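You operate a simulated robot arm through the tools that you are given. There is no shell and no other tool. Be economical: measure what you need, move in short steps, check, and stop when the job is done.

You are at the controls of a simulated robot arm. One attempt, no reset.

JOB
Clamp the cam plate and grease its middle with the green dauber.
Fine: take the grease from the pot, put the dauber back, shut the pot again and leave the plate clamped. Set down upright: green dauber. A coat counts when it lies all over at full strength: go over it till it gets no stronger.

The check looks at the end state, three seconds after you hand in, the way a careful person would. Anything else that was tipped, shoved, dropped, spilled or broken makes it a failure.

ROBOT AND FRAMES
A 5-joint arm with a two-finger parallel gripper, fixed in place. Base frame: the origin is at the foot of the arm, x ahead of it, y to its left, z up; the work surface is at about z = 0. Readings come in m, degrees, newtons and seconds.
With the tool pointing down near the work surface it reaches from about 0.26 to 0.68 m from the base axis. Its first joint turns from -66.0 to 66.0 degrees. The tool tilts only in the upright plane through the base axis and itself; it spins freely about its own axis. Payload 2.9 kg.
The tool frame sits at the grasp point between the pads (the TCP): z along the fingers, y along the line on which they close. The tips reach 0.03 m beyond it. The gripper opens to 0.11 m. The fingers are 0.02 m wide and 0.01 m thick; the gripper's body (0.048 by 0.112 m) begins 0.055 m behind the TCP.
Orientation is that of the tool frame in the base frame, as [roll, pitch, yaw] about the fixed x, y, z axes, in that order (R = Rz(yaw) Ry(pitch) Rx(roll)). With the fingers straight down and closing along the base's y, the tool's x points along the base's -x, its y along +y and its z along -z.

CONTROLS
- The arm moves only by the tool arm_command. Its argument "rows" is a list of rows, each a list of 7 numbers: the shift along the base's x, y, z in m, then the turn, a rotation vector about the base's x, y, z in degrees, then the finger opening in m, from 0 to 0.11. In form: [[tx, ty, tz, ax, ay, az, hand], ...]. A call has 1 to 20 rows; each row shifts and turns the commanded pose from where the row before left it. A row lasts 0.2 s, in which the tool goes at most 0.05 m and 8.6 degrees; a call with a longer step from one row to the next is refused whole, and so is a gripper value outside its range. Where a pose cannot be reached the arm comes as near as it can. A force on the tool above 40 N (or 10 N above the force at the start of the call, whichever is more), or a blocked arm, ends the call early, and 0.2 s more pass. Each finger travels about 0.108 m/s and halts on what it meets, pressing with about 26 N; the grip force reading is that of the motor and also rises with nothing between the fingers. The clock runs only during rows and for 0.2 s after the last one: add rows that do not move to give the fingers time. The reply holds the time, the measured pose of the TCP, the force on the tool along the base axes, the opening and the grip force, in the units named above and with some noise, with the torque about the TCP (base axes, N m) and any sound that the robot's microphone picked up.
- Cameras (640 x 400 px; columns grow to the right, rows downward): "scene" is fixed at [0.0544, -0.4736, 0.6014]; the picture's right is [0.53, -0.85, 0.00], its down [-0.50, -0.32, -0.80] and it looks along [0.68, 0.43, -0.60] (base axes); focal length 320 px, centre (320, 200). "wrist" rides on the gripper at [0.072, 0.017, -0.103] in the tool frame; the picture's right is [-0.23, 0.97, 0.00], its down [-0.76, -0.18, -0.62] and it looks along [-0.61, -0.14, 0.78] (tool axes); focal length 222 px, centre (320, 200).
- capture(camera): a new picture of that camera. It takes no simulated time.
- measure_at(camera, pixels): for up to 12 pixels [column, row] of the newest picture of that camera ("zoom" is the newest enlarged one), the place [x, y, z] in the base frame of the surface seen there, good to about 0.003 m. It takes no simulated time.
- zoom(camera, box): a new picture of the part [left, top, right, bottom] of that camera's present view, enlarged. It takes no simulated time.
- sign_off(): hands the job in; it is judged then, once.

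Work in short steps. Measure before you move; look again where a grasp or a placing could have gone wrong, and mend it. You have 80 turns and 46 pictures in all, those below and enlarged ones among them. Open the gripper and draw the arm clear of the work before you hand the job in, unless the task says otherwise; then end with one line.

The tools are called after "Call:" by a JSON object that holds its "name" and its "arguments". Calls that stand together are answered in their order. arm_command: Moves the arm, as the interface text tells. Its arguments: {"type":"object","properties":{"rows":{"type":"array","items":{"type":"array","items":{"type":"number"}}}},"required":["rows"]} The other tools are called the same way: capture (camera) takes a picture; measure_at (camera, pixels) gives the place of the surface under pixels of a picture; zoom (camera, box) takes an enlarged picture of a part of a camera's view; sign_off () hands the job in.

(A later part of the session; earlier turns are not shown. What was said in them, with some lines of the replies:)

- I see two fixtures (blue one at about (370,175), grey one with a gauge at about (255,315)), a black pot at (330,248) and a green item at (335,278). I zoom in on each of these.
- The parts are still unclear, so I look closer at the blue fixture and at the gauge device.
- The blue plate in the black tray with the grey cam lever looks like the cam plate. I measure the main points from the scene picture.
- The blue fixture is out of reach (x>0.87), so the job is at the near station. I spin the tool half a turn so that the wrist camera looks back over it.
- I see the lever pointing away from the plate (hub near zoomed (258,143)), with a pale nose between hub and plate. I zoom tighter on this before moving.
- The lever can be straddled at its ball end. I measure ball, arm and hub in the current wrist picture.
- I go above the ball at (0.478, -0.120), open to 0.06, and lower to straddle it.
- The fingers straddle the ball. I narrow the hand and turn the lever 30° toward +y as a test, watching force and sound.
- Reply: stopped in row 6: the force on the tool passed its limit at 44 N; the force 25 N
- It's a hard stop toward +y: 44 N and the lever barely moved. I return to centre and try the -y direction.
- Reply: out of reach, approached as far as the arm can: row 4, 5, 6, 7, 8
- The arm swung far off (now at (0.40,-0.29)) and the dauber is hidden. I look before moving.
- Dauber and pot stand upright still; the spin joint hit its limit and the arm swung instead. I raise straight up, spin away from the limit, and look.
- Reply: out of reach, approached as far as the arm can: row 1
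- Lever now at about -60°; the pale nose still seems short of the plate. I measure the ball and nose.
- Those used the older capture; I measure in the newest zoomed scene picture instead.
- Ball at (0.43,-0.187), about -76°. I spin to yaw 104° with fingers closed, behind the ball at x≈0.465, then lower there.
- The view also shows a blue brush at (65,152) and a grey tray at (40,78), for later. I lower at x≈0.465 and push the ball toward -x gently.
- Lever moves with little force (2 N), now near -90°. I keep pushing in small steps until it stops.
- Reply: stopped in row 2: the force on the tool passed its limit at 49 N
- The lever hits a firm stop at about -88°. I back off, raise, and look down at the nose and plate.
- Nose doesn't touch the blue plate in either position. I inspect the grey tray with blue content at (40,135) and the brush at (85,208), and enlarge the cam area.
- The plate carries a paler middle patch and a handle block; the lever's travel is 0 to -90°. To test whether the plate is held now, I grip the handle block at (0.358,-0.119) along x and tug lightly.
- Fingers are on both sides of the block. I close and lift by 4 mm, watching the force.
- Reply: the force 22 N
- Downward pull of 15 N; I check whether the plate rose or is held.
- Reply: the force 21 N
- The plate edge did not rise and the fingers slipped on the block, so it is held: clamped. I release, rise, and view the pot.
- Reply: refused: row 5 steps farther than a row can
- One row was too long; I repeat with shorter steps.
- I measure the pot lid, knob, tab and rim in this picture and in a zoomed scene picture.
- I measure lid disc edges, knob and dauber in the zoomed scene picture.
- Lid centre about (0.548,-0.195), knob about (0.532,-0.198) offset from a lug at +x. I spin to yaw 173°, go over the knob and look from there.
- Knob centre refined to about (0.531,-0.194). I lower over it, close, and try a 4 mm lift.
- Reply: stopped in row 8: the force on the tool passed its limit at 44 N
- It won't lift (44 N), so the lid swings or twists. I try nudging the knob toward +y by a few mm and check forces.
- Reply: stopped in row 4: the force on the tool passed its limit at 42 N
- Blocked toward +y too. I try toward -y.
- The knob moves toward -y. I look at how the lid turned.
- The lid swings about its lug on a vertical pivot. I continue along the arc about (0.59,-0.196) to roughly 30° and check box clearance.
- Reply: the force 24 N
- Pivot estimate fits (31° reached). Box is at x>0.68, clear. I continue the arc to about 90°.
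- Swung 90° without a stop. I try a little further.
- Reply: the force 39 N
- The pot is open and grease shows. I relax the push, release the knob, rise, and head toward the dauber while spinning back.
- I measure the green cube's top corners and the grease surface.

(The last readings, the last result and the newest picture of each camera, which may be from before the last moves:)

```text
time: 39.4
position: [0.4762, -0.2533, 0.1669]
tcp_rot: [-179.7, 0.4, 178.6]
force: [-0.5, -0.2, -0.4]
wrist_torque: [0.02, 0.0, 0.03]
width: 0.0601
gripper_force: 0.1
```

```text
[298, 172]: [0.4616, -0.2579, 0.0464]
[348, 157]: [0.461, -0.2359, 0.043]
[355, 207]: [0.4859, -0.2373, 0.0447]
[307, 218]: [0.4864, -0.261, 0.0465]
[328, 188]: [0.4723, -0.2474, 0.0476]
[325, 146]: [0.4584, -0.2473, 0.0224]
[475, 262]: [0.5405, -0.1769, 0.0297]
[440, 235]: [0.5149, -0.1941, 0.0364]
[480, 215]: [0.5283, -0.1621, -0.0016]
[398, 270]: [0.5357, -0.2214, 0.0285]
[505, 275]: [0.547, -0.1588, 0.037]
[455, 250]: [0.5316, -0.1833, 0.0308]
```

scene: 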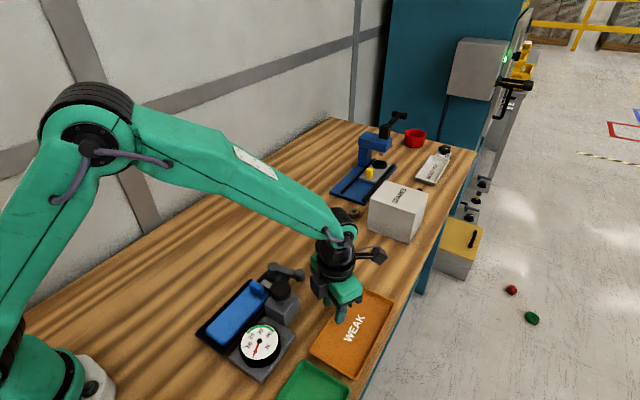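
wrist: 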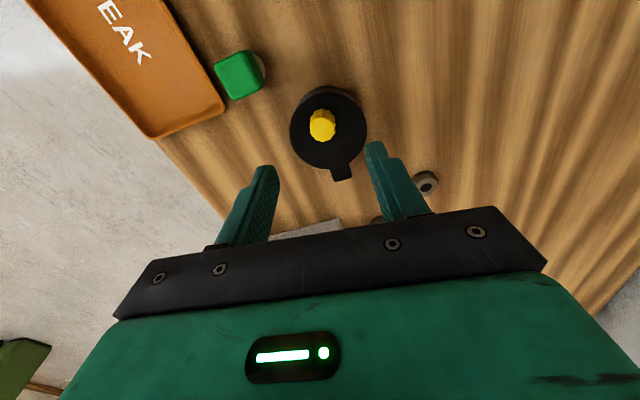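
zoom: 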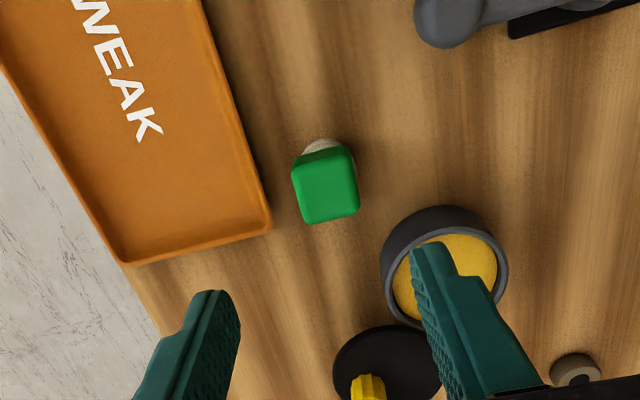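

Cube centre (0.4737,-0.2478), nearly axis-aligned, grease at z≈0.030 with rim at 0.037. I lower over the cube with a narrow opening and grip its upper body.

Call:
{"name": "arm_command", "arguments": {"rows": [[-0.0025, 0.0055, 0, 0.3, 0.4, -4, 0.04], [0, 0, -0.045, 0, 0, 0, 0.04], [0, 0, -0.045, 0, 0, 0, 0.04], [0, 0, -0.0249, 0, 0, 0, 0.04], [0, 0, 0, 0, 0, 0, 0.04], [0, 0, 0, 0, 0, 0, 0.02], [0, 0, 0, 0, 0, 0, 0.02], [0, 0, 0, 0, 0, 0, 0.02]]}}

Call:
{"name": "zoom", "arguments": {"camera": "scene", "box": [290, 200, 390, 300]}}

```text
time: 41.2
position: [0.4725, -0.2484, 0.0524]
tcp_rot: [180.0, -0.1, 174.7]
force: [0.0, 0.0, -0.6]
wrist_torque: [0.01, -0.01, 0.02]
width: 0.032
gripper_force: 26.1
```

```text
4.00 times, centred on (340, 250) of scene
```

zoom: 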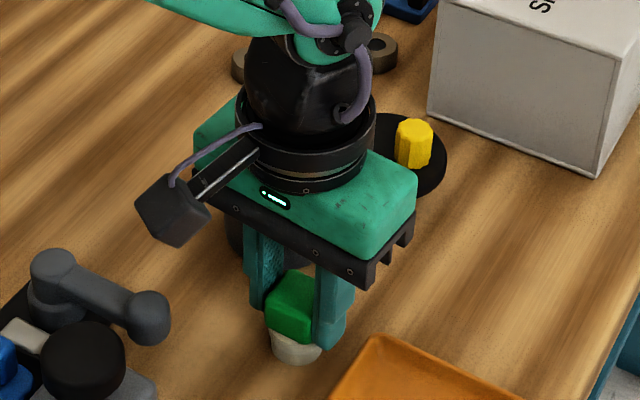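

Gripped at 0.032 width. I lift 6 cm, go over the pot centre (0.546,-0.193), and look before dipping.

Call:
{"name": "arm_command", "arguments": {"rows": [[0, 0, 0.02, 0, 0, 0, 0.02], [0, 0, 0.04, 0, 0, 0, 0.02], [0.0245, 0.018, 0, 0, 0, 0, 0.02], [0.0245, 0.0185, 0, 0, 0, 0, 0.02], [0.0245, 0.0185, 0, 0, 0, 0, 0.02], [0, 0, -0.015, 0, 0, 0, 0.02], [0, 0, 0, 0, 0, 0, 0.02]]}}

Call:
{"name": "zoom", "arguments": {"camera": "scene", "box": [290, 200, 390, 300]}}

```text
time: 42.8
position: [0.5445, -0.1926, 0.0958]
tcp_rot: [180.0, 0.0, 174.6]
force: [-0.1, 0.3, -0.7]
wrist_torque: [0.02, 0.01, 0.0]
width: 0.0323
gripper_force: 26.3
```

```text
4.00 times, centred on (340, 250) of scene
```

zoom: 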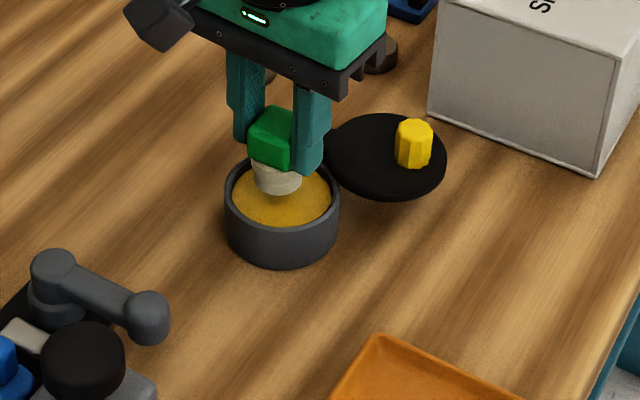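

The dauber hangs well inside the rim. I lower 18 mm to dip about 5 mm, dwell, and rise slowly.

Call:
{"name": "arm_command", "arguments": {"rows": [[0, 0, -0.006, 0, 0, 0, 0.02], [0, 0, -0.006, 0, 0, 0, 0.02], [0, 0, -0.006, 0, 0, 0, 0.02], [0, 0, 0, 0, 0, 0, 0.02], [0, 0, 0, 0, 0, 0, 0.02], [0, 0, 0.01, 0, 0, 0, 0.02], [0, 0, 0.01, 0, 0, 0, 0.02], [0, 0, 0.02, 0, 0, 0, 0.02], [0, 0, 0.02, 0, 0, 0, 0.02], [0, 0, 0, 0, 0, 0, 0.02]]}}

Call:
{"name": "zoom", "arguments": {"camera": "scene", "box": [300, 190, 360, 270]}}

```text
time: 45.0
position: [0.5456, -0.1928, 0.1376]
tcp_rot: [-180.0, -0.1, 174.7]
force: [0.6, 0.6, -0.4]
wrist_torque: [0.02, 0.01, 0.02]
width: 0.0323
gripper_force: 26.5
```

```text
5.00 times, centred on (330, 230) of scene
```

zoom: 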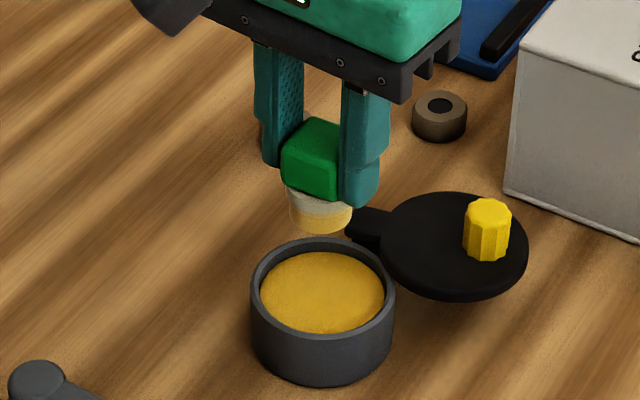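

The dauber is loaded. Before crossing to the plate, I measure its edges on the scene picture to plan the strokes.

Call:
{"name": "measure_at", "arguments": {"camera": "scene", "pixels": [[208, 330], [220, 344], [230, 309], [232, 311], [243, 319], [245, 321], [247, 322], [235, 314], [250, 294], [263, 300], [212, 332], [217, 340]]}}

Call:
{"name": "arm_command", "arguments": {"rows": [[0, 0.024, 0.01, 0, 0, 0, 0.02], [0, 0.024, 0, 0, 0, 0, 0.02], [0, 0.024, 0, 0, 0, 0, 0.02], [-0.045, 0, 0, 0, 0, 0, 0.02], [-0.045, 0, 0, 0, 0, 0, 0.02], [-0.045, 0, 0, 0, 0, 0, 0.02], [-0.045, 0, 0, 0, 0, 0, 0.02], [-0.04, 0, 0, 0, 0, 0, 0.02], [-0.03, 0, 0, 0, 0, 0, 0.02], [0, 0, 0, 0, 0, 0, 0.02]]}}

Call:
{"name": "zoom", "arguments": {"camera": "scene", "box": [190, 260, 290, 360]}}

```text
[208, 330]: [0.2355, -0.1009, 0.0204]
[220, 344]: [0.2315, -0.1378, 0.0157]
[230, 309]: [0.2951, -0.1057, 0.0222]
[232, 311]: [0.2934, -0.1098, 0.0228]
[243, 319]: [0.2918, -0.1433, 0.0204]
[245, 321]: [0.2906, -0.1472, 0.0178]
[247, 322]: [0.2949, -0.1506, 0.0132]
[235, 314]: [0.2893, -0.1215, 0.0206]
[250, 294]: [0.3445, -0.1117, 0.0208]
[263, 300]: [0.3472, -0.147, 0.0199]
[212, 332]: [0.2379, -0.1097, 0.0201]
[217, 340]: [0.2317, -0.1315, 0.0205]
```

```text
time: 47.2
position: [0.2966, -0.1225, 0.1461]
tcp_rot: [-180.0, -0.1, 174.6]
force: [-0.4, -1.0, 0.7]
wrist_torque: [0.03, 0.0, -0.01]
width: 0.0325
gripper_force: 25.9
```

```text
4.00 times, centred on (240, 310) of scene
```

zoom: 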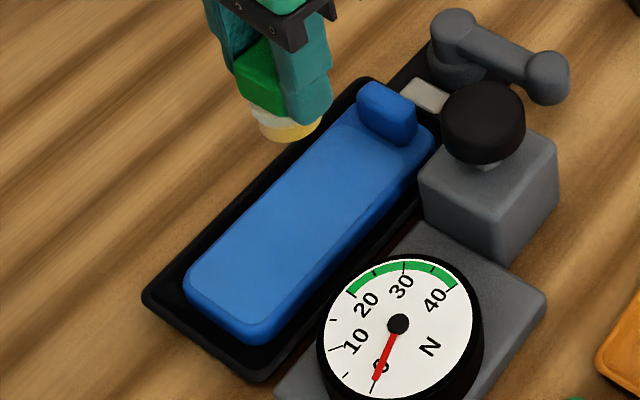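

The plate top spans about x 0.22–0.37, y -0.098 to -0.147, z 0.0205. I lower onto its centre, make a short first stroke, then lift and look.

Call:
{"name": "arm_command", "arguments": {"rows": [[-0.003, 0, -0.04, 0, 0, 0, 0.02], [0, 0, -0.025, 0, 0, 0, 0.02], [0, 0, -0.006, 0, 0, 0, 0.02], [0, 0, -0.003, 0, 0, 0, 0.02], [0, 0, 0, 0, 0, 0, 0.02], [0.01, 0, 0, 0, 0, 0, 0.02], [0.01, 0, 0, 0, 0, 0, 0.02], [-0.01, 0, 0, 0, 0, 0, 0.02], [-0.01, 0, 0, 0, 0, 0, 0.02], [0, 0, 0, 0, 0, 0, 0.02]]}}

```text
time: 49.4
position: [0.2927, -0.121, 0.0737]
tcp_rot: [-180.0, 0.0, 174.6]
force: [-0.2, -0.3, 0.0]
wrist_torque: [-0.02, 0.0, 0.0]
width: 0.0322
gripper_force: 25.6
```

No contact yet (z 0.0737, 0 N). I lower in 1 mm steps.

Call:
{"name": "arm_command", "arguments": {"rows": [[0, -0.001, -0.001, 0, 0, 0, 0.02], [0, 0, -0.001, 0, 0, 0, 0.02], [0, 0, -0.001, 0, 0, 0, 0.02], [0, 0, 0, 0, 0, 0, 0.02]]}}

```text
time: 50.4
position: [0.2944, -0.1225, 0.0713]
tcp_rot: [-179.9, 0.1, 174.5]
force: [-8.6, 0.9, 27.3]
wrist_torque: [0.06, 0.26, 0.0]
width: 0.0327
gripper_force: 26.7
```

Contact with 27 N, a bit hard. I ease up slightly and stroke 2 cm each way, then check force.

Call:
{"name": "arm_command", "arguments": {"rows": [[0, 0, 0.0007, 0, 0, 0, 0.02], [0.008, 0, 0, 0, 0, 0, 0.02], [0.008, 0, 0, 0, 0, 0, 0.02], [-0.008, 0, 0, 0, 0, 0, 0.02], [-0.008, 0, 0, 0, 0, 0, 0.02], [-0.008, 0, 0, 0, 0, 0, 0.02], [-0.008, 0, 0, 0, 0, 0, 0.02], [0.008, 0, 0, 0, 0, 0, 0.02], [0.008, 0, 0, 0, 0, 0, 0.02]]}}

Call:
{"name": "zoom", "arguments": {"camera": "scene", "box": [190, 260, 290, 360]}}

```text
time: 52.4
position: [0.2926, -0.1218, 0.0714]
tcp_rot: [-180.0, -0.2, 174.8]
force: [-8.9, -0.2, 27.2]
wrist_torque: [-0.03, 0.31, -0.01]
width: 0.0322
gripper_force: 25.8
```

```text
4.00 times, centred on (240, 310) of scene
```

zoom: 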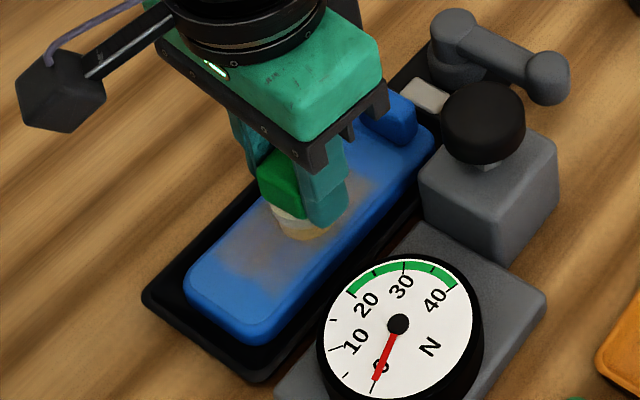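

A coat forms but thinly. I go over the surface in lanes.

Call:
{"name": "arm_command", "arguments": {"rows": [[0, 0.012, 0.0002, 0, 0, 0, 0.02], [0.01, 0, 0, 0, 0, 0, 0.02], [0.01, 0, 0, 0, 0, 0, 0.02], [0.01, 0, 0, 0, 0, 0, 0.02], [-0.01, 0, 0, 0, 0, 0, 0.02], [-0.01, 0, 0, 0, 0, 0, 0.02], [-0.01, 0, 0, 0, 0, 0, 0.02], [-0.01, 0, 0, 0, 0, 0, 0.02], [-0.01, 0, 0, 0, 0, 0, 0.02], [-0.01, 0, 0, 0, 0, 0, 0.02], [-0.01, 0, 0, 0, 0, 0, 0.02], [0, -0.012, 0, 0, 0, 0, 0.02], [0.01, 0, 0, 0, 0, 0, 0.02], [0.01, 0, 0, 0, 0, 0, 0.02], [0.01, 0, 0, 0, 0, 0, 0.02], [0.01, 0, 0, 0, 0, 0, 0.02], [0.01, 0, 0, 0, 0, 0, 0.02], [0.01, 0, 0, 0, 0, 0, 0.02], [0.01, 0, 0, 0, 0, 0, 0.02]]}}

Call:
{"name": "arm_command", "arguments": {"rows": [[0, -0.012, 0, 0, 0, 0, 0.02], [-0.01, 0, 0, 0, 0, 0, 0.02], [-0.01, 0, 0, 0, 0, 0, 0.02], [-0.01, 0, 0, 0, 0, 0, 0.02], [-0.01, 0, 0, 0, 0, 0, 0.02], [-0.01, 0, 0, 0, 0, 0, 0.02], [-0.01, 0, 0, 0, 0, 0, 0.02], [-0.01, 0, 0, 0, 0, 0, 0.02], [0, 0.006, 0, 0, 0, 0, 0.02], [0.01, 0, 0, 0, 0, 0, 0.02], [0.01, 0, 0, 0, 0, 0, 0.02], [0.01, 0, 0, 0, 0, 0, 0.02], [0.01, 0, 0, 0, 0, 0, 0.02], [0.01, 0, 0, 0, 0, 0, 0.02], [0.01, 0, 0, 0, 0, 0, 0.02], [0.01, 0, 0, 0, 0, 0, 0.02], [0, 0, 0, 0, 0, 0, 0.02]]}}

```text
time: 56.4
position: [0.3237, -0.1213, 0.0706]
tcp_rot: [-180.0, 0.0, 174.7]
force: [-1.8, 0.5, 3.4]
wrist_torque: [-0.02, 0.05, -0.03]
width: 0.0324
gripper_force: 26.1
```

```text
time: 60.0
position: [0.3232, -0.1275, 0.0713]
tcp_rot: [179.9, -0.1, 174.7]
force: [0.1, 1.2, -0.8]
wrist_torque: [0.0, 0.01, -0.02]
width: 0.0323
gripper_force: 26.6
```

Contact went light at the far end. I press 1 mm lower there and run further lanes, then lift aside and look.

Call:
{"name": "arm_command", "arguments": {"rows": [[0, 0, -0.0012, 0, 0, 0, 0.02], [-0.01, 0, 0, 0, 0, 0, 0.02], [-0.01, 0, 0.0002, 0, 0, 0, 0.02], [-0.01, 0, 0.0002, 0, 0, 0, 0.02], [-0.01, 0, 0.0002, 0, 0, 0, 0.02], [-0.01, 0, 0.0002, 0, 0, 0, 0.02], [-0.01, 0, 0.0002, 0, 0, 0, 0.02], [-0.01, 0, 0, 0, 0, 0, 0.02], [0, 0.012, 0, 0, 0, 0, 0.02], [0.01, 0, 0, 0, 0, 0, 0.02], [0.01, 0, -0.0002, 0, 0, 0, 0.02], [0.01, 0, -0.0002, 0, 0, 0, 0.02], [0.01, 0, -0.0002, 0, 0, 0, 0.02], [0.01, 0, -0.0002, 0, 0, 0, 0.02], [0.01, 0, -0.0002, 0, 0, 0, 0.02], [0.01, 0, 0, 0, 0, 0, 0.02], [0, 0, 0, 0, 0, 0, 0.02]]}}

Call:
{"name": "arm_command", "arguments": {"rows": [[0, 0, 0.02, 0, 0, 0, 0.02], [0, 0, 0.04, 0, 0, 0, 0.02], [0, 0, 0.04, 0, 0, 0, 0.02], [0.045, 0, 0, 0, 0, 0, 0.02], [0.045, 0, 0, 0, 0, 0, 0.02], [0, 0, 0, 0, 0, 0, 0.02]]}}

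Call:
{"name": "zoom", "arguments": {"camera": "scene", "box": [190, 260, 290, 360]}}

```text
time: 63.3
position: [0.3163, -0.1162, 0.0713]
tcp_rot: [-180.0, 0.1, 174.7]
force: [0.5, 1.7, 6.3]
wrist_torque: [0.05, -0.06, 0.01]
width: 0.0319
gripper_force: 26.7
stopped in row 16: the force on the tool passed its limit at 42 N (the readings are from after the stop); the commanded pose is now the measured one
```

```text
time: 64.7
position: [0.4078, -0.1141, 0.1725]
tcp_rot: [-180.0, 0.0, 174.5]
force: [0.3, 0.5, -0.6]
wrist_torque: [0.02, -0.01, -0.01]
width: 0.0322
gripper_force: 26.1
```

```text
4.00 times, centred on (240, 310) of scene
```

zoom: 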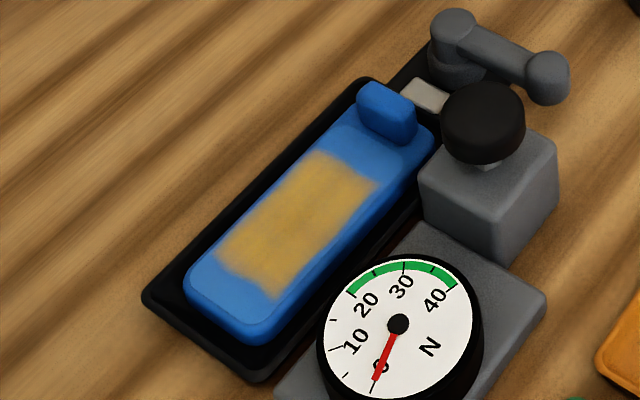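

A sharply bounded middle zone is coated, still uneven at edges. I measure its corners to plan further passes.

Call:
{"name": "measure_at", "arguments": {"camera": "zoom", "pixels": [[218, 252], [272, 298], [378, 182], [318, 152], [298, 222], [245, 272], [347, 168]]}}

```text
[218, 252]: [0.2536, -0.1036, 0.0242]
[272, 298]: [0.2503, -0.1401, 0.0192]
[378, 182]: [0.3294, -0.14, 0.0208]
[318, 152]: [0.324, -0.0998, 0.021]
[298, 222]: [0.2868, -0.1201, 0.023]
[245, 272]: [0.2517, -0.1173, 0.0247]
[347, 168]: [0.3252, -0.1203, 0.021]
```

Zone is about x 0.250–0.328, y -0.102 to -0.141. I re-dip for fresh grease first.

Call:
{"name": "arm_command", "arguments": {"rows": [[0.0345, -0.0197, 0, 0, 0, 0, 0.02], [0.0345, -0.0197, 0, 0, 0, 0, 0.02], [0.0345, -0.0197, 0, 0, 0, 0, 0.02], [0.0345, -0.0197, 0, 0, 0, 0, 0.02], [0, 0, -0.03, 0, 0, 0, 0.02], [0, 0, -0.03, 0, 0, 0, 0.02], [0, 0, -0.015, 0, 0, 0, 0.02], [0, 0, -0.01, 0, 0, 0, 0.02], [0, 0, -0.01, 0, 0, 0, 0.02], [0, 0, 0, 0, 0, 0, 0.02], [0, 0, 0, 0, 0, 0, 0.02], [0, 0, 0.01, 0, 0, 0, 0.02], [0, 0, 0.01, 0, 0, 0, 0.02], [0, 0, 0.03, 0, 0, 0, 0.02], [0, 0, 0.025, 0, 0, 0, 0.02], [0, 0, 0, 0, 0, 0, 0.02]]}}

Call:
{"name": "arm_command", "arguments": {"rows": [[0, 0.028, 0, 0, 0, 0, 0.02], [0, 0.028, 0, 0, 0, 0, 0.02], [-0.042, 0, 0, 0, 0, 0, 0.02], [-0.042, 0, 0, 0, 0, 0, 0.02], [-0.042, 0, 0, 0, 0, 0, 0.02], [-0.042, 0, 0, 0, 0, 0, 0.02], [-0.042, 0, 0, 0, 0, 0, 0.02], [-0.01, 0, 0, 0, 0, 0, 0.02], [0, 0, -0.04, 0, 0, 0, 0.02], [0, 0, -0.03, 0, 0, 0, 0.02], [0, 0, 0, 0, 0, 0, 0.02]]}}

```text
time: 67.0
position: [0.5465, -0.1957, 0.0814]
tcp_rot: [-179.9, 0.5, 174.7]
force: [-0.4, 0.1, 3.8]
wrist_torque: [0.04, 0.05, -0.01]
width: 0.0323
gripper_force: 26.0
stopped in row 11: the force on the tool passed its limit at 41 N (the readings are from after the stop); the commanded pose is now the measured one
```

```text
time: 67.5
position: [0.5461, -0.1749, 0.0847]
tcp_rot: [-179.7, 1.2, 173.7]
force: [-0.1, -7.2, 2.4]
wrist_torque: [-0.37, 0.0, -0.02]
width: 0.035
gripper_force: 14.8
stopped in row 2: the force on the tool passed its limit at 50 N (the readings are from after the stop); the commanded pose is now the measured one
```

The dip stopped early, and my next call pushed sideways inside the pot. I check the pot and dauber before anything else.

Call:
{"name": "zoom", "arguments": {"camera": "scene", "box": [290, 200, 390, 300]}}

```text
4.00 times, centred on (340, 250) of scene
```

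zoom: 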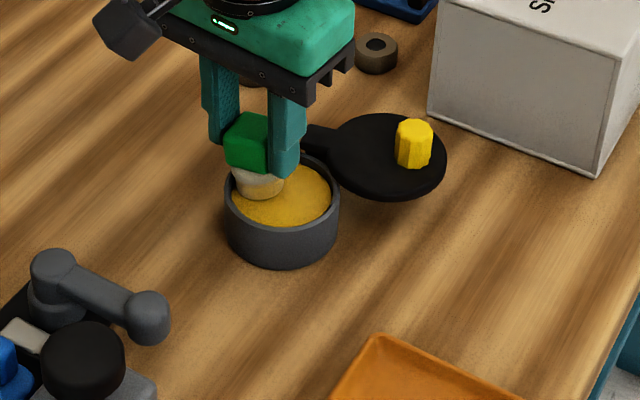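

The pot has not moved and the dauber is still held. I move back from the wall, then rise.

Call:
{"name": "arm_command", "arguments": {"rows": [[0, -0.006, 0, 0, 0, 0, 0.02], [0, -0.008, 0.002, 0, 0, 0, 0.02], [0, 0, 0.01, 0, 0, 0, 0.02], [0, 0, 0.03, 0, 0, 0, 0.02], [0, 0, 0.02, 0, 0, 0, 0.02], [0, 0, 0, 0.3, 1.2, 1, 0.02]]}}

Call:
{"name": "zoom", "arguments": {"camera": "scene", "box": [300, 190, 360, 270]}}

```text
time: 68.9
position: [0.5466, -0.1886, 0.1447]
tcp_rot: [180.0, -0.1, 174.9]
force: [0.1, -0.4, -0.5]
wrist_torque: [0.03, 0.0, -0.01]
width: 0.0323
gripper_force: 26.2
```

```text
5.00 times, centred on (330, 230) of scene
```

zoom: 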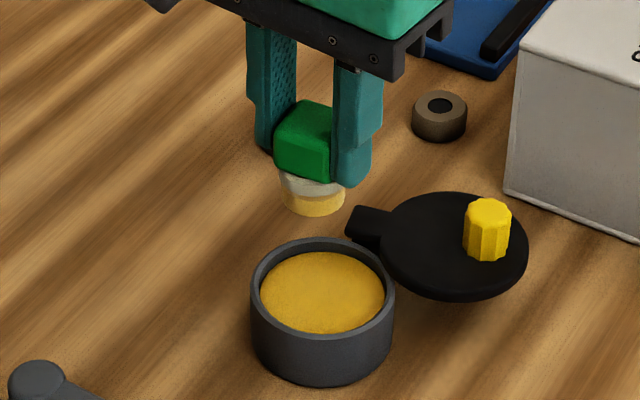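

The dauber is upright in the grip and freshly loaded. I carry it to the far corner of the zone and hover at z≈0.078.

Call:
{"name": "arm_command", "arguments": {"rows": [[0, 0.04, 0, 0, 0, 0, 0.02], [0, 0.04, 0, 0, 0, 0, 0.02], [-0.045, 0, 0, 0, 0, 0, 0.02], [-0.045, 0, 0, 0, 0, 0, 0.02], [-0.045, 0, 0, 0, 0, 0, 0.02], [-0.045, 0, 0, 0, 0, 0, 0.02], [-0.045, 0, 0, 0, 0, 0, 0.02], [0, 0, -0.04, 0, 0, 0, 0.02], [0, 0, -0.025, 0, 0, 0, 0.02], [0, 0, 0, 0, 0, 0, 0.02]]}}

```text
time: 71.1
position: [0.3216, -0.1079, 0.082]
tcp_rot: [-180.0, -0.1, 174.9]
force: [0.5, 0.2, -0.1]
wrist_torque: [-0.02, -0.02, 0.0]
width: 0.0323
gripper_force: 26.1
```

Now at (0.3216,-0.1079,0.082). I lower in small steps until I feel about 10–20 N.

Call:
{"name": "arm_command", "arguments": {"rows": [[0, 0, -0.005, 0, 0, 0, 0.02], [0, 0, -0.002, 0, 0, 0, 0.02], [0, 0, -0.001, 0, 0, 0, 0.02], [0, 0, -0.001, 0, 0, 0, 0.02], [0, 0, 0, 0, 0, 0, 0.02]]}}

```text
time: 72.3
position: [0.3214, -0.1079, 0.0726]
tcp_rot: [-180.0, 0.1, 174.9]
force: [-6.6, -1.1, 23.1]
wrist_torque: [-0.09, 0.12, -0.02]
width: 0.0324
gripper_force: 25.8
```

23 N contact. I run lanes at y -0.108 and -0.116.

Call:
{"name": "arm_command", "arguments": {"rows": [[-0.01, 0, 0.0003, 0, 0, 0, 0.02], [-0.01, 0, 0, 0, 0, 0, 0.02], [-0.01, 0, 0, 0, 0, 0, 0.02], [-0.01, 0, 0, 0, 0, 0, 0.02], [-0.01, 0, 0, 0, 0, 0, 0.02], [-0.01, 0, 0, 0, 0, 0, 0.02], [-0.008, 0, 0, 0, 0, 0, 0.02], [0, -0.008, 0, 0, 0, 0, 0.02], [0.01, 0, 0, 0, 0, 0, 0.02], [0.01, 0, 0, 0, 0, 0, 0.02], [0.01, 0, 0, 0, 0, 0, 0.02], [0.01, 0, 0, 0, 0, 0, 0.02], [0.01, 0, 0, 0, 0, 0, 0.02], [0.01, 0, 0, 0, 0, 0, 0.02], [0.008, 0, 0, 0, 0, 0, 0.02], [0, 0, 0, 0, 0, 0, 0.02]]}}

```text
time: 75.7
position: [0.3215, -0.1151, 0.0726]
tcp_rot: [179.9, 0.0, 175.0]
force: [-0.6, 0.0, -1.3]
wrist_torque: [0.02, 0.02, 0.0]
width: 0.0324
gripper_force: 26.1
```

Contact faded, so I lower 1 mm and run the next lanes, checking force.

Call:
{"name": "arm_command", "arguments": {"rows": [[0, 0, -0.001, 0, 0, 0, 0.02], [-0.01, 0, 0, 0, 0, 0, 0.02], [-0.01, 0, 0, 0, 0, 0, 0.02], [-0.01, 0, 0, 0, 0, 0, 0.02], [-0.01, 0, 0, 0, 0, 0, 0.02], [-0.01, 0, 0, 0, 0, 0, 0.02], [-0.01, 0, 0, 0, 0, 0, 0.02], [-0.008, 0, 0, 0, 0, 0, 0.02], [0, -0.008, 0, 0, 0, 0, 0.02], [0, 0, 0, 0, 0, 0, 0.02]]}}

```text
time: 77.7
position: [0.254, -0.1222, 0.0721]
tcp_rot: [179.9, -0.2, 175.1]
force: [-3.0, 1.7, 11.3]
wrist_torque: [-0.03, -0.01, 0.03]
width: 0.0323
gripper_force: 26.3
stopped in row 10: the force on the tool passed its limit at 42 N (the readings are from after the stop); the commanded pose is now the measured one
```

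Force grows toward small x, so I compensate with a slight slope: lowering as I go out, raising as I come in.

Call:
{"name": "arm_command", "arguments": {"rows": [[0.01, 0, -0.0002, 0, 0, 0, 0.02], [0.01, 0, -0.00015, 0, 0, 0, 0.02], [0.01, 0, -0.00015, 0, 0, 0, 0.02], [0.01, 0, -0.00015, 0, 0, 0, 0.02], [0.01, 0, -0.00015, 0, 0, 0, 0.02], [0.01, 0, -0.00015, 0, 0, 0, 0.02], [0.008, 0, -0.00015, 0, 0, 0, 0.02], [0, -0.007, 0, 0, 0, 0, 0.02]]}}

```text
time: 79.2
position: [0.3171, -0.1228, 0.072]
tcp_rot: [180.0, 0.0, 174.9]
force: [-1.3, 0.7, 7.5]
wrist_torque: [0.03, -0.04, -0.02]
width: 0.0321
gripper_force: 25.7
stopped in row 7: the force on the tool passed its limit at 42 N (the readings are from after the stop); the commanded pose is now the measured one
```

No slope then. I run the next lanes flat from here: y -0.130 inward, -0.136 outward.

Call:
{"name": "arm_command", "arguments": {"rows": [[0.005, -0.007, 0, 0, 0, 0, 0.02], [-0.01, 0, 0, 0, 0, 0, 0.02], [-0.01, 0, 0, 0, 0, 0, 0.02], [-0.01, 0, 0, 0, 0, 0, 0.02], [-0.01, 0, 0, 0, 0, 0, 0.02], [-0.01, 0, 0, 0, 0, 0, 0.02], [-0.01, 0, 0, 0, 0, 0, 0.02], [-0.008, 0, 0, 0, 0, 0, 0.02], [0, 0, 0, 0, 0, 0, 0.02]]}}

```text
time: 81.2
position: [0.2533, -0.1291, 0.0712]
tcp_rot: [-179.9, 0.1, 175.1]
force: [6.3, 0.1, 21.5]
wrist_torque: [-0.01, -0.44, 0.01]
width: 0.0321
gripper_force: 25.7
```

Good contact (21 N). I go outward along y -0.136.

Call:
{"name": "arm_command", "arguments": {"rows": [[0, -0.007, 0, 0, 0, 0, 0.02], [0.01, 0, 0, 0, 0, 0, 0.02], [0.01, 0, 0, 0, 0, 0, 0.02], [0.01, 0, 0, 0, 0, 0, 0.02], [0.01, 0, 0, 0, 0, 0, 0.02], [0.01, 0, 0, 0, 0, 0, 0.02], [0.01, 0, 0, 0, 0, 0, 0.02], [0.01, 0, 0, 0, 0, 0, 0.02], [0, 0, 0, 0, 0, 0, 0.02]]}}

```text
time: 81.7
position: [0.2536, -0.1335, 0.0709]
tcp_rot: [179.9, -0.6, 174.9]
force: [-2.1, 1.9, 9.6]
wrist_torque: [0.03, -0.04, 0.0]
width: 0.0324
gripper_force: 26.0
stopped in row 2: the force on the tool passed its limit at 52 N (the readings are from after the stop); the commanded pose is now the measured one
```

Stopped by a spike; force is now 9.6 N. I raise a touch and continue outward.

Call:
{"name": "arm_command", "arguments": {"rows": [[0.008, 0, 0.0003, 0, 0, 0, 0.02], [0.01, 0, 0, 0, 0, 0, 0.02], [0.01, 0, 0, 0, 0, 0, 0.02], [0.01, 0, 0, 0, 0, 0, 0.02], [0.01, 0, 0, 0, 0, 0, 0.02], [0.01, 0, 0, 0, 0, 0, 0.02], [0.01, 0, 0, 0, 0, 0, 0.02], [0, 0, 0, 0, 0, 0, 0.02]]}}

```text
time: 83.5
position: [0.322, -0.1344, 0.0716]
tcp_rot: [179.8, -0.4, 175.0]
force: [-9.9, 0.1, 33.1]
wrist_torque: [-0.07, 0.17, -0.04]
width: 0.0324
gripper_force: 26.3
```

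Strong contact (33 N). I ease slightly and run back inward then outward over y -0.134 and -0.126.

Call:
{"name": "arm_command", "arguments": {"rows": [[0, 0, 0.0006, 0, 0, 0, 0.02], [-0.01, 0, 0, 0, 0, 0, 0.02], [-0.01, 0, 0, 0, 0, 0, 0.02], [-0.01, 0, 0, 0, 0, 0, 0.02], [-0.01, 0, 0, 0, 0, 0, 0.02], [-0.01, 0, 0, 0, 0, 0, 0.02], [-0.01, 0, 0, 0, 0, 0, 0.02], [-0.009, 0, 0, 0, 0, 0, 0.02], [0, 0.008, 0, 0, 0, 0, 0.02], [0.01, 0, 0, 0, 0, 0, 0.02], [0.01, 0, 0, 0, 0, 0, 0.02], [0.01, 0, 0, 0, 0, 0, 0.02], [0.01, 0, 0, 0, 0, 0, 0.02], [0.01, 0, 0, 0, 0, 0, 0.02], [0.01, 0, 0, 0, 0, 0, 0.02], [0.009, 0, 0, 0, 0, 0, 0.02], [0, 0, 0, 0, 0, 0, 0.02]]}}

```text
time: 87.1
position: [0.3202, -0.1243, 0.0713]
tcp_rot: [179.7, -0.7, 174.9]
force: [-0.3, -0.4, -0.5]
wrist_torque: [0.0, 0.04, -0.01]
width: 0.0325
gripper_force: 25.8
```

Contact faded at the end, so I lower 0.8 mm and run y -0.117 inward and -0.108 outward.

Call:
{"name": "arm_command", "arguments": {"rows": [[0, 0.003, -0.0009, 0, 0, 0, 0.02], [0, 0.004, 0, 0, 0, 0, 0.02], [-0.01, 0, 0, 0, 0, 0, 0.02], [-0.01, 0, 0, 0, 0, 0, 0.02], [-0.01, 0, 0, 0, 0, 0, 0.02], [-0.01, 0, 0, 0, 0, 0, 0.02], [-0.01, 0, 0, 0, 0, 0, 0.02], [-0.01, 0, 0, 0, 0, 0, 0.02], [-0.006, 0, 0, 0, 0, 0, 0.02], [0, 0.008, 0, 0, 0, 0, 0.02], [0.01, 0, 0, 0, 0, 0, 0.02], [0.01, 0, 0, 0, 0, 0, 0.02], [0.01, 0, 0, 0, 0, 0, 0.02], [0.01, 0, 0, 0, 0, 0, 0.02], [0.01, 0, 0, 0, 0, 0, 0.02], [0.01, 0, 0, 0, 0, 0, 0.02], [0.008, 0, 0, 0, 0, 0, 0.02], [0, 0, 0, 0, 0, 0, 0.02]]}}

```text
time: 89.4
position: [0.2566, -0.1101, 0.0719]
tcp_rot: [179.8, -0.9, 174.8]
force: [-2.6, 0.7, 12.1]
wrist_torque: [0.02, -0.04, 0.01]
width: 0.0326
gripper_force: 25.8
stopped in row 11: the force on the tool passed its limit at 45 N (the readings are from after the stop); the commanded pose is now the measured one
```

Tool has tilted about 0.9°; I level it and continue outward along y -0.110.

Call:
{"name": "arm_command", "arguments": {"rows": [[0, 0, 0.0004, -0.3, -0.9, 0, 0.02], [-0.004, 0.002, 0, 0, 0, 0, 0.02], [0.01, 0, 0, 0, 0, 0, 0.02], [0.01, 0, 0, 0, 0, 0, 0.02], [0.01, 0, 0, 0, 0, 0, 0.02], [0.01, 0, 0, 0, 0, 0, 0.02], [0.01, 0, 0, 0, 0, 0, 0.02], [0.01, 0, 0, 0, 0, 0, 0.02], [0.01, 0, 0, 0, 0, 0, 0.02], [0, 0, 0, 0, 0, 0, 0.02]]}}

```text
time: 91.6
position: [0.3231, -0.1085, 0.0722]
tcp_rot: [179.9, 0.1, 174.8]
force: [-3.6, -0.8, 9.7]
wrist_torque: [-0.06, 0.19, 0.04]
width: 0.0324
gripper_force: 25.6
```

Good. One more set of lanes over the middle and the -y side, in longer steps.

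Call:
{"name": "arm_command", "arguments": {"rows": [[0, -0.007, 0, 0, 0, 0, 0.02], [-0.0115, 0, 0, 0, 0, 0, 0.02], [-0.0115, 0, 0, 0, 0, 0, 0.02], [-0.0115, 0, 0, 0, 0, 0, 0.02], [-0.0115, 0, 0, 0, 0, 0, 0.02], [-0.0115, 0, 0, 0, 0, 0, 0.02], [-0.0115, 0, 0, 0, 0, 0, 0.02], [0, -0.009, 0, 0, 0, 0, 0.02], [0.0115, 0, 0, 0, 0, 0, 0.02], [0.0115, 0, 0, 0, 0, 0, 0.02], [0.0115, 0, 0, 0, 0, 0, 0.02], [0.0115, 0, 0, 0, 0, 0, 0.02], [0.0115, 0, 0, 0, 0, 0, 0.02], [0.0115, 0, 0, 0, 0, 0, 0.02], [0, -0.009, -0.0003, 0, 0, 0, 0.02], [-0.0115, 0, 0, 0, 0, 0, 0.02], [-0.0115, 0, 0, 0, 0, 0, 0.02], [-0.0115, 0, 0, 0, 0, 0, 0.02], [-0.0115, 0, 0, 0, 0, 0, 0.02], [-0.0115, 0, 0, 0, 0, 0, 0.02]]}}

```text
time: 95.8
position: [0.266, -0.1336, 0.0709]
tcp_rot: [180.0, 0.0, 174.8]
force: [5.7, 1.2, 14.3]
wrist_torque: [0.06, -0.27, 0.02]
width: 0.0322
gripper_force: 26.0
```

Full pass done. I finish that lane, lift away over the lever side and look at the coat.

Call:
{"name": "arm_command", "arguments": {"rows": [[-0.0115, 0, 0, 0, 0, 0, 0.02], [0.0115, 0, 0, 0, 0, 0, 0.02], [0.0115, 0, 0, 0, 0, 0, 0.02], [0.0115, 0, 0, 0, 0, 0, 0.02], [0.0115, 0, 0, 0, 0, 0, 0.02], [0.0115, 0, 0, 0, 0, 0, 0.02], [0.0115, 0, 0, 0, 0, 0, 0.02], [0, 0.006, 0.02, 0, 0, 0, 0.02], [0, 0.006, 0.04, 0, 0, 0, 0.02], [0, 0.006, 0.04, 0, 0, 0, 0.02], [0.045, 0, 0, 0, 0, 0, 0.02], [0.045, 0, 0, 0, 0, 0, 0.02], [0, 0, 0, 0, 0, 0, 0.02]]}}

Call:
{"name": "zoom", "arguments": {"camera": "scene", "box": [190, 260, 290, 360]}}

```text
time: 96.4
position: [0.2586, -0.1331, 0.072]
tcp_rot: [180.0, -0.3, 174.8]
force: [-0.4, 2.2, 8.6]
wrist_torque: [0.05, -0.06, 0.03]
width: 0.0324
gripper_force: 26.2
stopped in row 2: the force on the tool passed its limit at 44 N (the readings are from after the stop); the commanded pose is now the measured one
```

```text
4.00 times, centred on (240, 310) of scene
```

zoom: 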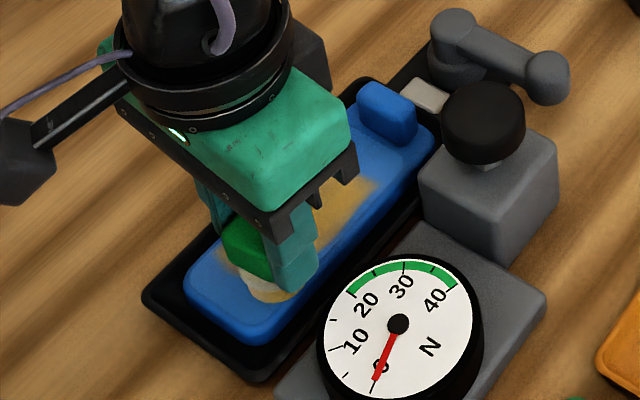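

The arm hid the coat, and the far right corner (365,185) looked thinner. I stroke outward along y -0.136 and across the far edge at x≈0.328.

Call:
{"name": "arm_command", "arguments": {"rows": [[0, -0.002, 0.0002, 0, 0, 0, 0.02], [0.0115, 0, 0, 0, 0, 0, 0.02], [0.0115, 0, 0, 0, 0, 0, 0.02], [0.0115, 0, 0, 0, 0, 0, 0.02], [0.0115, 0, 0, 0, 0, 0, 0.02], [0.0115, 0, 0, 0, 0, 0, 0.02], [0.011, 0, -0.0003, 0, 0, 0, 0.02], [0, 0.01, 0, 0, 0, 0, 0.02], [0, 0.01, 0, 0, 0, 0, 0.02], [0, 0.01, 0, 0, 0, 0, 0.02], [0, -0.01, 0, 0, 0, 0, 0.02], [0, -0.01, 0, 0, 0, 0, 0.02], [0, -0.01, 0, 0, 0, 0, 0.02], [0, 0, 0, 0, 0, 0, 0.02]]}}

```text
time: 99.4
position: [0.3273, -0.136, 0.0714]
tcp_rot: [180.0, -0.4, 174.6]
force: [-0.6, 7.6, 22.7]
wrist_torque: [0.3, -0.15, 0.03]
width: 0.0323
gripper_force: 25.8
```

Good contact. I go around the rim of the zone: inward at y -0.137, across the near edge, outward at y -0.107.

Call:
{"name": "arm_command", "arguments": {"rows": [[0, 0, 0.0003, 0, 0, 0, 0.02], [-0.0125, 0, 0, 0, 0, 0, 0.02], [-0.0125, 0, 0, 0, 0, 0, 0.02], [-0.0125, 0, 0, 0, 0, 0, 0.02], [-0.0125, 0, 0, 0, 0, 0, 0.02], [-0.0125, 0, 0, 0, 0, 0, 0.02], [-0.0125, 0, 0.0002, 0, 0, 0, 0.02], [0, 0.01, 0, 0, 0, 0, 0.02], [0, 0.01, 0, 0, 0, 0, 0.02], [0, 0.01, 0, 0, 0, 0, 0.02], [0.0125, 0, 0, 0, 0, 0, 0.02], [0.0125, 0, 0, 0, 0, 0, 0.02], [0.0125, 0, 0, 0, 0, 0, 0.02], [0.0125, 0, 0, 0, 0, 0, 0.02], [0.0125, 0, 0, 0, 0, 0, 0.02], [0.012, 0, -0.0003, 0, 0, 0, 0.02], [0, -0.008, 0, 0, 0, 0, 0.02]]}}

```text
time: 103.0
position: [0.3271, -0.1135, 0.072]
tcp_rot: [179.9, -0.4, 174.7]
force: [-0.4, -0.7, 0.2]
wrist_torque: [-0.02, 0.0, 0.01]
width: 0.0323
gripper_force: 26.0
```

Contact was lost by the end, so I lower and rerun the +y side: inward at y -0.108, outward at y -0.116.

Call:
{"name": "arm_command", "arguments": {"rows": [[0, 0.006, -0.0009, 0, 0, 0, 0.02], [-0.0125, 0, 0, 0, 0, 0, 0.02], [-0.0125, 0, 0, 0, 0, 0, 0.02], [-0.0125, 0, 0, 0, 0, 0, 0.02], [-0.0125, 0, 0, 0, 0, 0, 0.02], [-0.0125, 0, 0, 0, 0, 0, 0.02], [-0.0125, 0, 0.0003, 0, 0, 0, 0.02], [0, -0.008, 0, 0, 0, 0, 0.02], [0.0125, 0, 0, 0, 0, 0, 0.02], [0.0125, 0, 0, 0, 0, 0, 0.02], [0.0125, 0, 0, 0, 0, 0, 0.02], [0.0125, 0, 0, 0, 0, 0, 0.02], [0.0125, 0, 0, 0, 0, 0, 0.02], [0.0125, 0, -0.0003, 0, 0, 0, 0.02], [0, -0.008, 0, 0, 0, 0, 0.02]]}}

```text
time: 104.8
position: [0.2524, -0.1138, 0.0718]
tcp_rot: [179.8, -0.4, 174.8]
force: [-2.9, 0.8, 9.8]
wrist_torque: [-0.05, 0.06, 0.0]
width: 0.0326
gripper_force: 26.4
stopped in row 9: the force on the tool passed its limit at 45 N (the readings are from after the stop); the commanded pose is now the measured one
```

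I finish outward along y -0.115 with lane shift, then lift clear and look (enough height to see everything).

Call:
{"name": "arm_command", "arguments": {"rows": [[0.0125, 0, -0.0001, 0, 0, 0, 0.02], [0.0125, 0, -0.0001, 0, 0, 0, 0.02], [0.0125, 0, -0.0001, 0, 0, 0, 0.02], [0.0125, 0, -0.0001, 0, 0, 0, 0.02], [0.0125, 0, 0, 0, 0, 0, 0.02], [0.012, 0, 0, 0, 0, 0, 0.02]]}}

Call:
{"name": "arm_command", "arguments": {"rows": [[0, 0, 0.02, 0, 0, 0, 0.02], [0, 0, 0.04, 0, 0, 0, 0.02], [0, 0, 0.04, 0, 0, 0, 0.02], [0.045, -0.01, 0, -0.2, -0.4, 0, 0.02], [0.045, -0.01, 0, 0, 0, 0, 0.02], [0, 0, 0, 0, 0, 0, 0.02]]}}

Call:
{"name": "zoom", "arguments": {"camera": "scene", "box": [190, 260, 290, 360]}}

```text
time: 106.2
position: [0.3279, -0.1136, 0.0717]
tcp_rot: [179.9, -0.3, 174.8]
force: [-6.6, -1.0, 20.1]
wrist_torque: [-0.09, 0.24, -0.02]
width: 0.0322
gripper_force: 26.0
```

```text
time: 107.6
position: [0.4156, -0.1352, 0.1701]
tcp_rot: [-180.0, -0.1, 174.9]
force: [-0.2, 0.4, 0.8]
wrist_torque: [-0.03, -0.04, 0.01]
width: 0.0322
gripper_force: 25.6
```

```text
4.00 times, centred on (240, 310) of scene
```

zoom: 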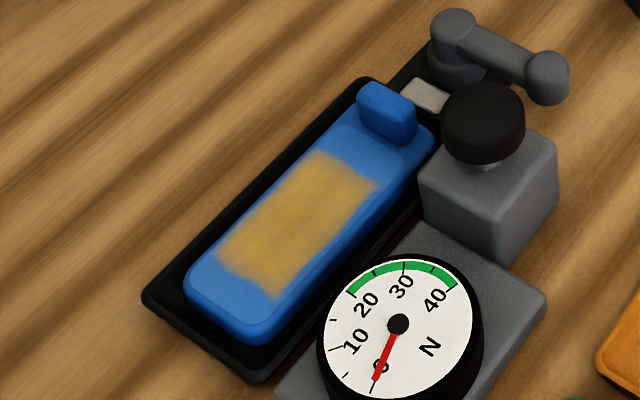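

The coat is even and no stronger than before: full. I carry the dauber back over its spot (0.4725,-0.2484) and lower to just above the bench.

Call:
{"name": "arm_command", "arguments": {"rows": [[0.019, -0.0377, 0, 0, 0, 0, 0.02], [0.019, -0.0377, 0, 0, 0, 0, 0.02], [0.0189, -0.0378, 0, 0, 0, 0, 0.02], [0, 0, -0.04, 0, 0, 0, 0.02], [0, 0, -0.04, 0, 0, 0, 0.02], [0, 0, -0.025, 0, 0, 0, 0.02], [0, 0, -0.007, 0, 0, 0, 0.02], [0, 0, 0, 0, 0, 0, 0.02]]}}

```text
time: 109.4
position: [0.4743, -0.2459, 0.0572]
tcp_rot: [-180.0, -0.1, 174.8]
force: [0.1, 0.6, -0.7]
wrist_torque: [0.0, 0.0, 0.01]
width: 0.0325
gripper_force: 25.7
```

I adjust 2 mm sideways and lower in small steps till a touch.

Call:
{"name": "arm_command", "arguments": {"rows": [[-0.001, -0.002, -0.002, 0, 0, 0, 0.02], [0, 0, -0.001, 0, 0, 0, 0.02], [0, 0, -0.001, 0, 0, 0, 0.02], [0, 0, -0.0007, 0, 0, 0, 0.02], [0, 0, 0, 0, 0, 0, 0.02]]}}

```text
time: 110.6
position: [0.472, -0.2483, 0.0526]
tcp_rot: [179.9, 0.0, 174.7]
force: [0.2, 0.0, -0.2]
wrist_torque: [-0.04, 0.01, 0.0]
width: 0.0326
gripper_force: 26.6
```

Nearly down; I lower a last 0.6 mm, open gently and rise straight up, then go over the lid knob.

Call:
{"name": "arm_command", "arguments": {"rows": [[0, 0, -0.0007, 0, 0, 0, 0.02], [0, 0, 0, 0, 0, 0, 0.034], [0, 0, 0, 0, 0, 0, 0.038], [0, 0, 0, 0, 0, 0, 0.042], [0, 0, 0.02, 0, 0, 0, 0.042], [0, 0, 0.04, 0, 0, 0, 0.042], [0, 0, 0.03, 0, 0, 0, 0.05], [0.034, -0.0015, 0, 0, 0, 0, 0.055], [0.034, -0.0015, 0, 0, 0, 0, 0.055], [0.034, -0.0015, 0, 0, 0, 0, 0.055], [0.0333, -0.0005, 0, 0, 0, 0, 0.055], [0, 0, 0, 0, 0, 0, 0.055]]}}

Call:
{"name": "measure_at", "arguments": {"camera": "zoom", "pixels": [[320, 200]]}}

```text
time: 113.2
position: [0.608, -0.2545, 0.1424]
tcp_rot: [-180.0, -0.1, 174.9]
force: [-0.5, 0.1, 0.1]
wrist_torque: [-0.01, 0.01, 0.02]
width: 0.055
gripper_force: 0.1
```

```text
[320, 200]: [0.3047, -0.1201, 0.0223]
```

Over the knob, I lower to z≈0.080 and close.

Call:
{"name": "arm_command", "arguments": {"rows": [[0, 0, -0.03, 0, 0, 0, 0.055], [0, 0, -0.025, 0, 0, 0, 0.055], [0, 0, -0.007, 0, 0, 0, 0.055], [0, 0, 0, 0, 0, 0, 0.01], [0, 0, 0, 0, 0, 0, 0.01], [0, 0, 0, 0, 0, 0, 0.01]]}}

```text
time: 114.6
position: [0.6079, -0.2547, 0.0813]
tcp_rot: [180.0, 0.1, 174.7]
force: [0.9, -5.4, -2.3]
wrist_torque: [-0.61, -0.11, 0.03]
width: 0.0211
gripper_force: 45.1
```

Knob gripped. I swing the lid back along the arc to about 30°.

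Call:
{"name": "arm_command", "arguments": {"rows": [[-0.0067, 0.0013, 0, 0, 0, -6, 0.01], [-0.0061, -0.0009, 0, 0, 0, -6, 0.01], [-0.0051, -0.0002, 0, 0, 0, -5, 0.01], [-0.0061, 0.0003, 0, 0, 0, -6, 0.01], [-0.0061, 0.001, 0, 0, 0, -6, 0.01], [-0.0059, 0.0016, 0, 0, 0, -6, 0.01], [-0.0057, 0.0022, 0, 0, 0, -6, 0.01], [-0.0055, 0.0027, 0, 0, 0, -6, 0.01], [-0.0051, 0.0034, 0, 0, 0, -6, 0.01], [-0.0047, 0.0038, 0, 0, 0, -6, 0.01], [-0.0044, 0.0044, 0, 0, 0, -6, 0.01], [-0.0038, 0.0047, 0, 0, 0, -6, 0.01], [-0.0034, 0.0051, 0, 0, 0, -6, 0.01]]}}

```text
time: 117.4
position: [0.5399, -0.2236, 0.0799]
tcp_rot: [-179.7, -0.2, 97.7]
force: [-19.3, -3.1, -11.5]
wrist_torque: [0.51, 0.07, 0.37]
width: 0.021
gripper_force: 44.9
```

On track at about 29°. I finish the swing to the closed stop.

Call:
{"name": "arm_command", "arguments": {"rows": [[-0.0022, 0.0055, 0, 0, 0, -6, 0.01], [-0.002, 0.0057, 0, 0, 0, -6, 0.01], [-0.0014, 0.0059, 0, 0, 0, -6, 0.01], [-0.001, 0.006, 0, 0, 0, -6, 0.01], [-0.0003, 0.0061, 0, 0, 0, -5, 0.01], [0, 0.003, 0, 0, 0, -2, 0.01], [0, 0, 0, 0, 0, 0, 0.01]]}}

```text
time: 119.0
position: [0.5324, -0.1956, 0.0808]
tcp_rot: [180.0, 0.0, 66.5]
force: [-12.8, -25.4, -15.5]
wrist_torque: [-0.4, 0.67, -0.1]
width: 0.0212
gripper_force: 44.5
```

At the closed stop (25 N against it). I relax, open, rise and draw clear, then take the last picture.

Call:
{"name": "arm_command", "arguments": {"rows": [[0, -0.0008, 0, 0, 0, 0, 0.01], [0, 0, 0, 0, 0, 0, 0.045], [0, 0, 0, 0, 0, 0, 0.05], [0, 0, 0.04, 0, 0, 0, 0.05], [0, 0, 0.045, 0, 0, 0, 0.06], [0, 0, 0.045, 0, 0, 0, 0.06], [0, 0.045, 0.01, 0, 0, 0, 0.06], [0, 0.045, 0.01, 0, 0, 0, 0.06], [0, 0.045, 0.01, 0, 0, 0, 0.06], [-0.02, 0.04, 0.01, 0, 0, 0, 0.06], [0, 0, 0, 0, 0, 0, 0.06]]}}

Call:
{"name": "zoom", "arguments": {"camera": "scene", "box": [230, 210, 390, 320]}}

```text
time: 121.4
position: [0.5139, -0.018, 0.2516]
tcp_rot: [-179.9, 0.0, 66.7]
force: [-0.9, 0.6, 0.2]
wrist_torque: [-0.04, 0.02, 0.01]
width: 0.0599
gripper_force: 0.1
```

```text
3.64 times, centred on (310, 265) of scene
```

zoom: 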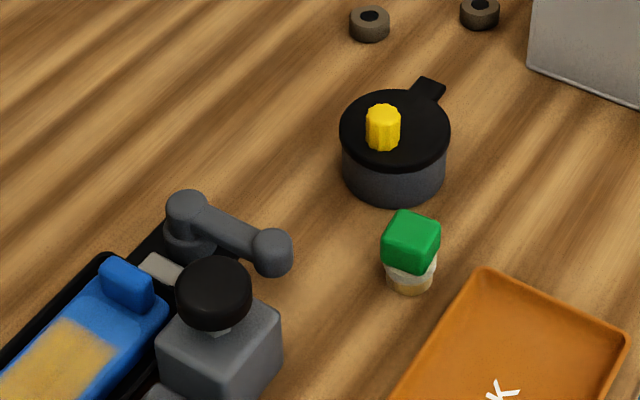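

The last picture shows the lid shut, with its knob at (382,128) and lug at the back. The dauber stands upright at (410,250), the lever is still at its stop and the plate's middle is coated, so I hand in.

Call:
{"name": "sign_off", "arguments": {}}

```text
The job is handed in.
```

I handed the job in with the cam plate clamped, its middle greased evenly, the green dauber back upright in its place, the pot shut and the arm drawn clear. I judged the clamp by a light tug that didn't move the plate; I never saw the clamp's nose touch it.
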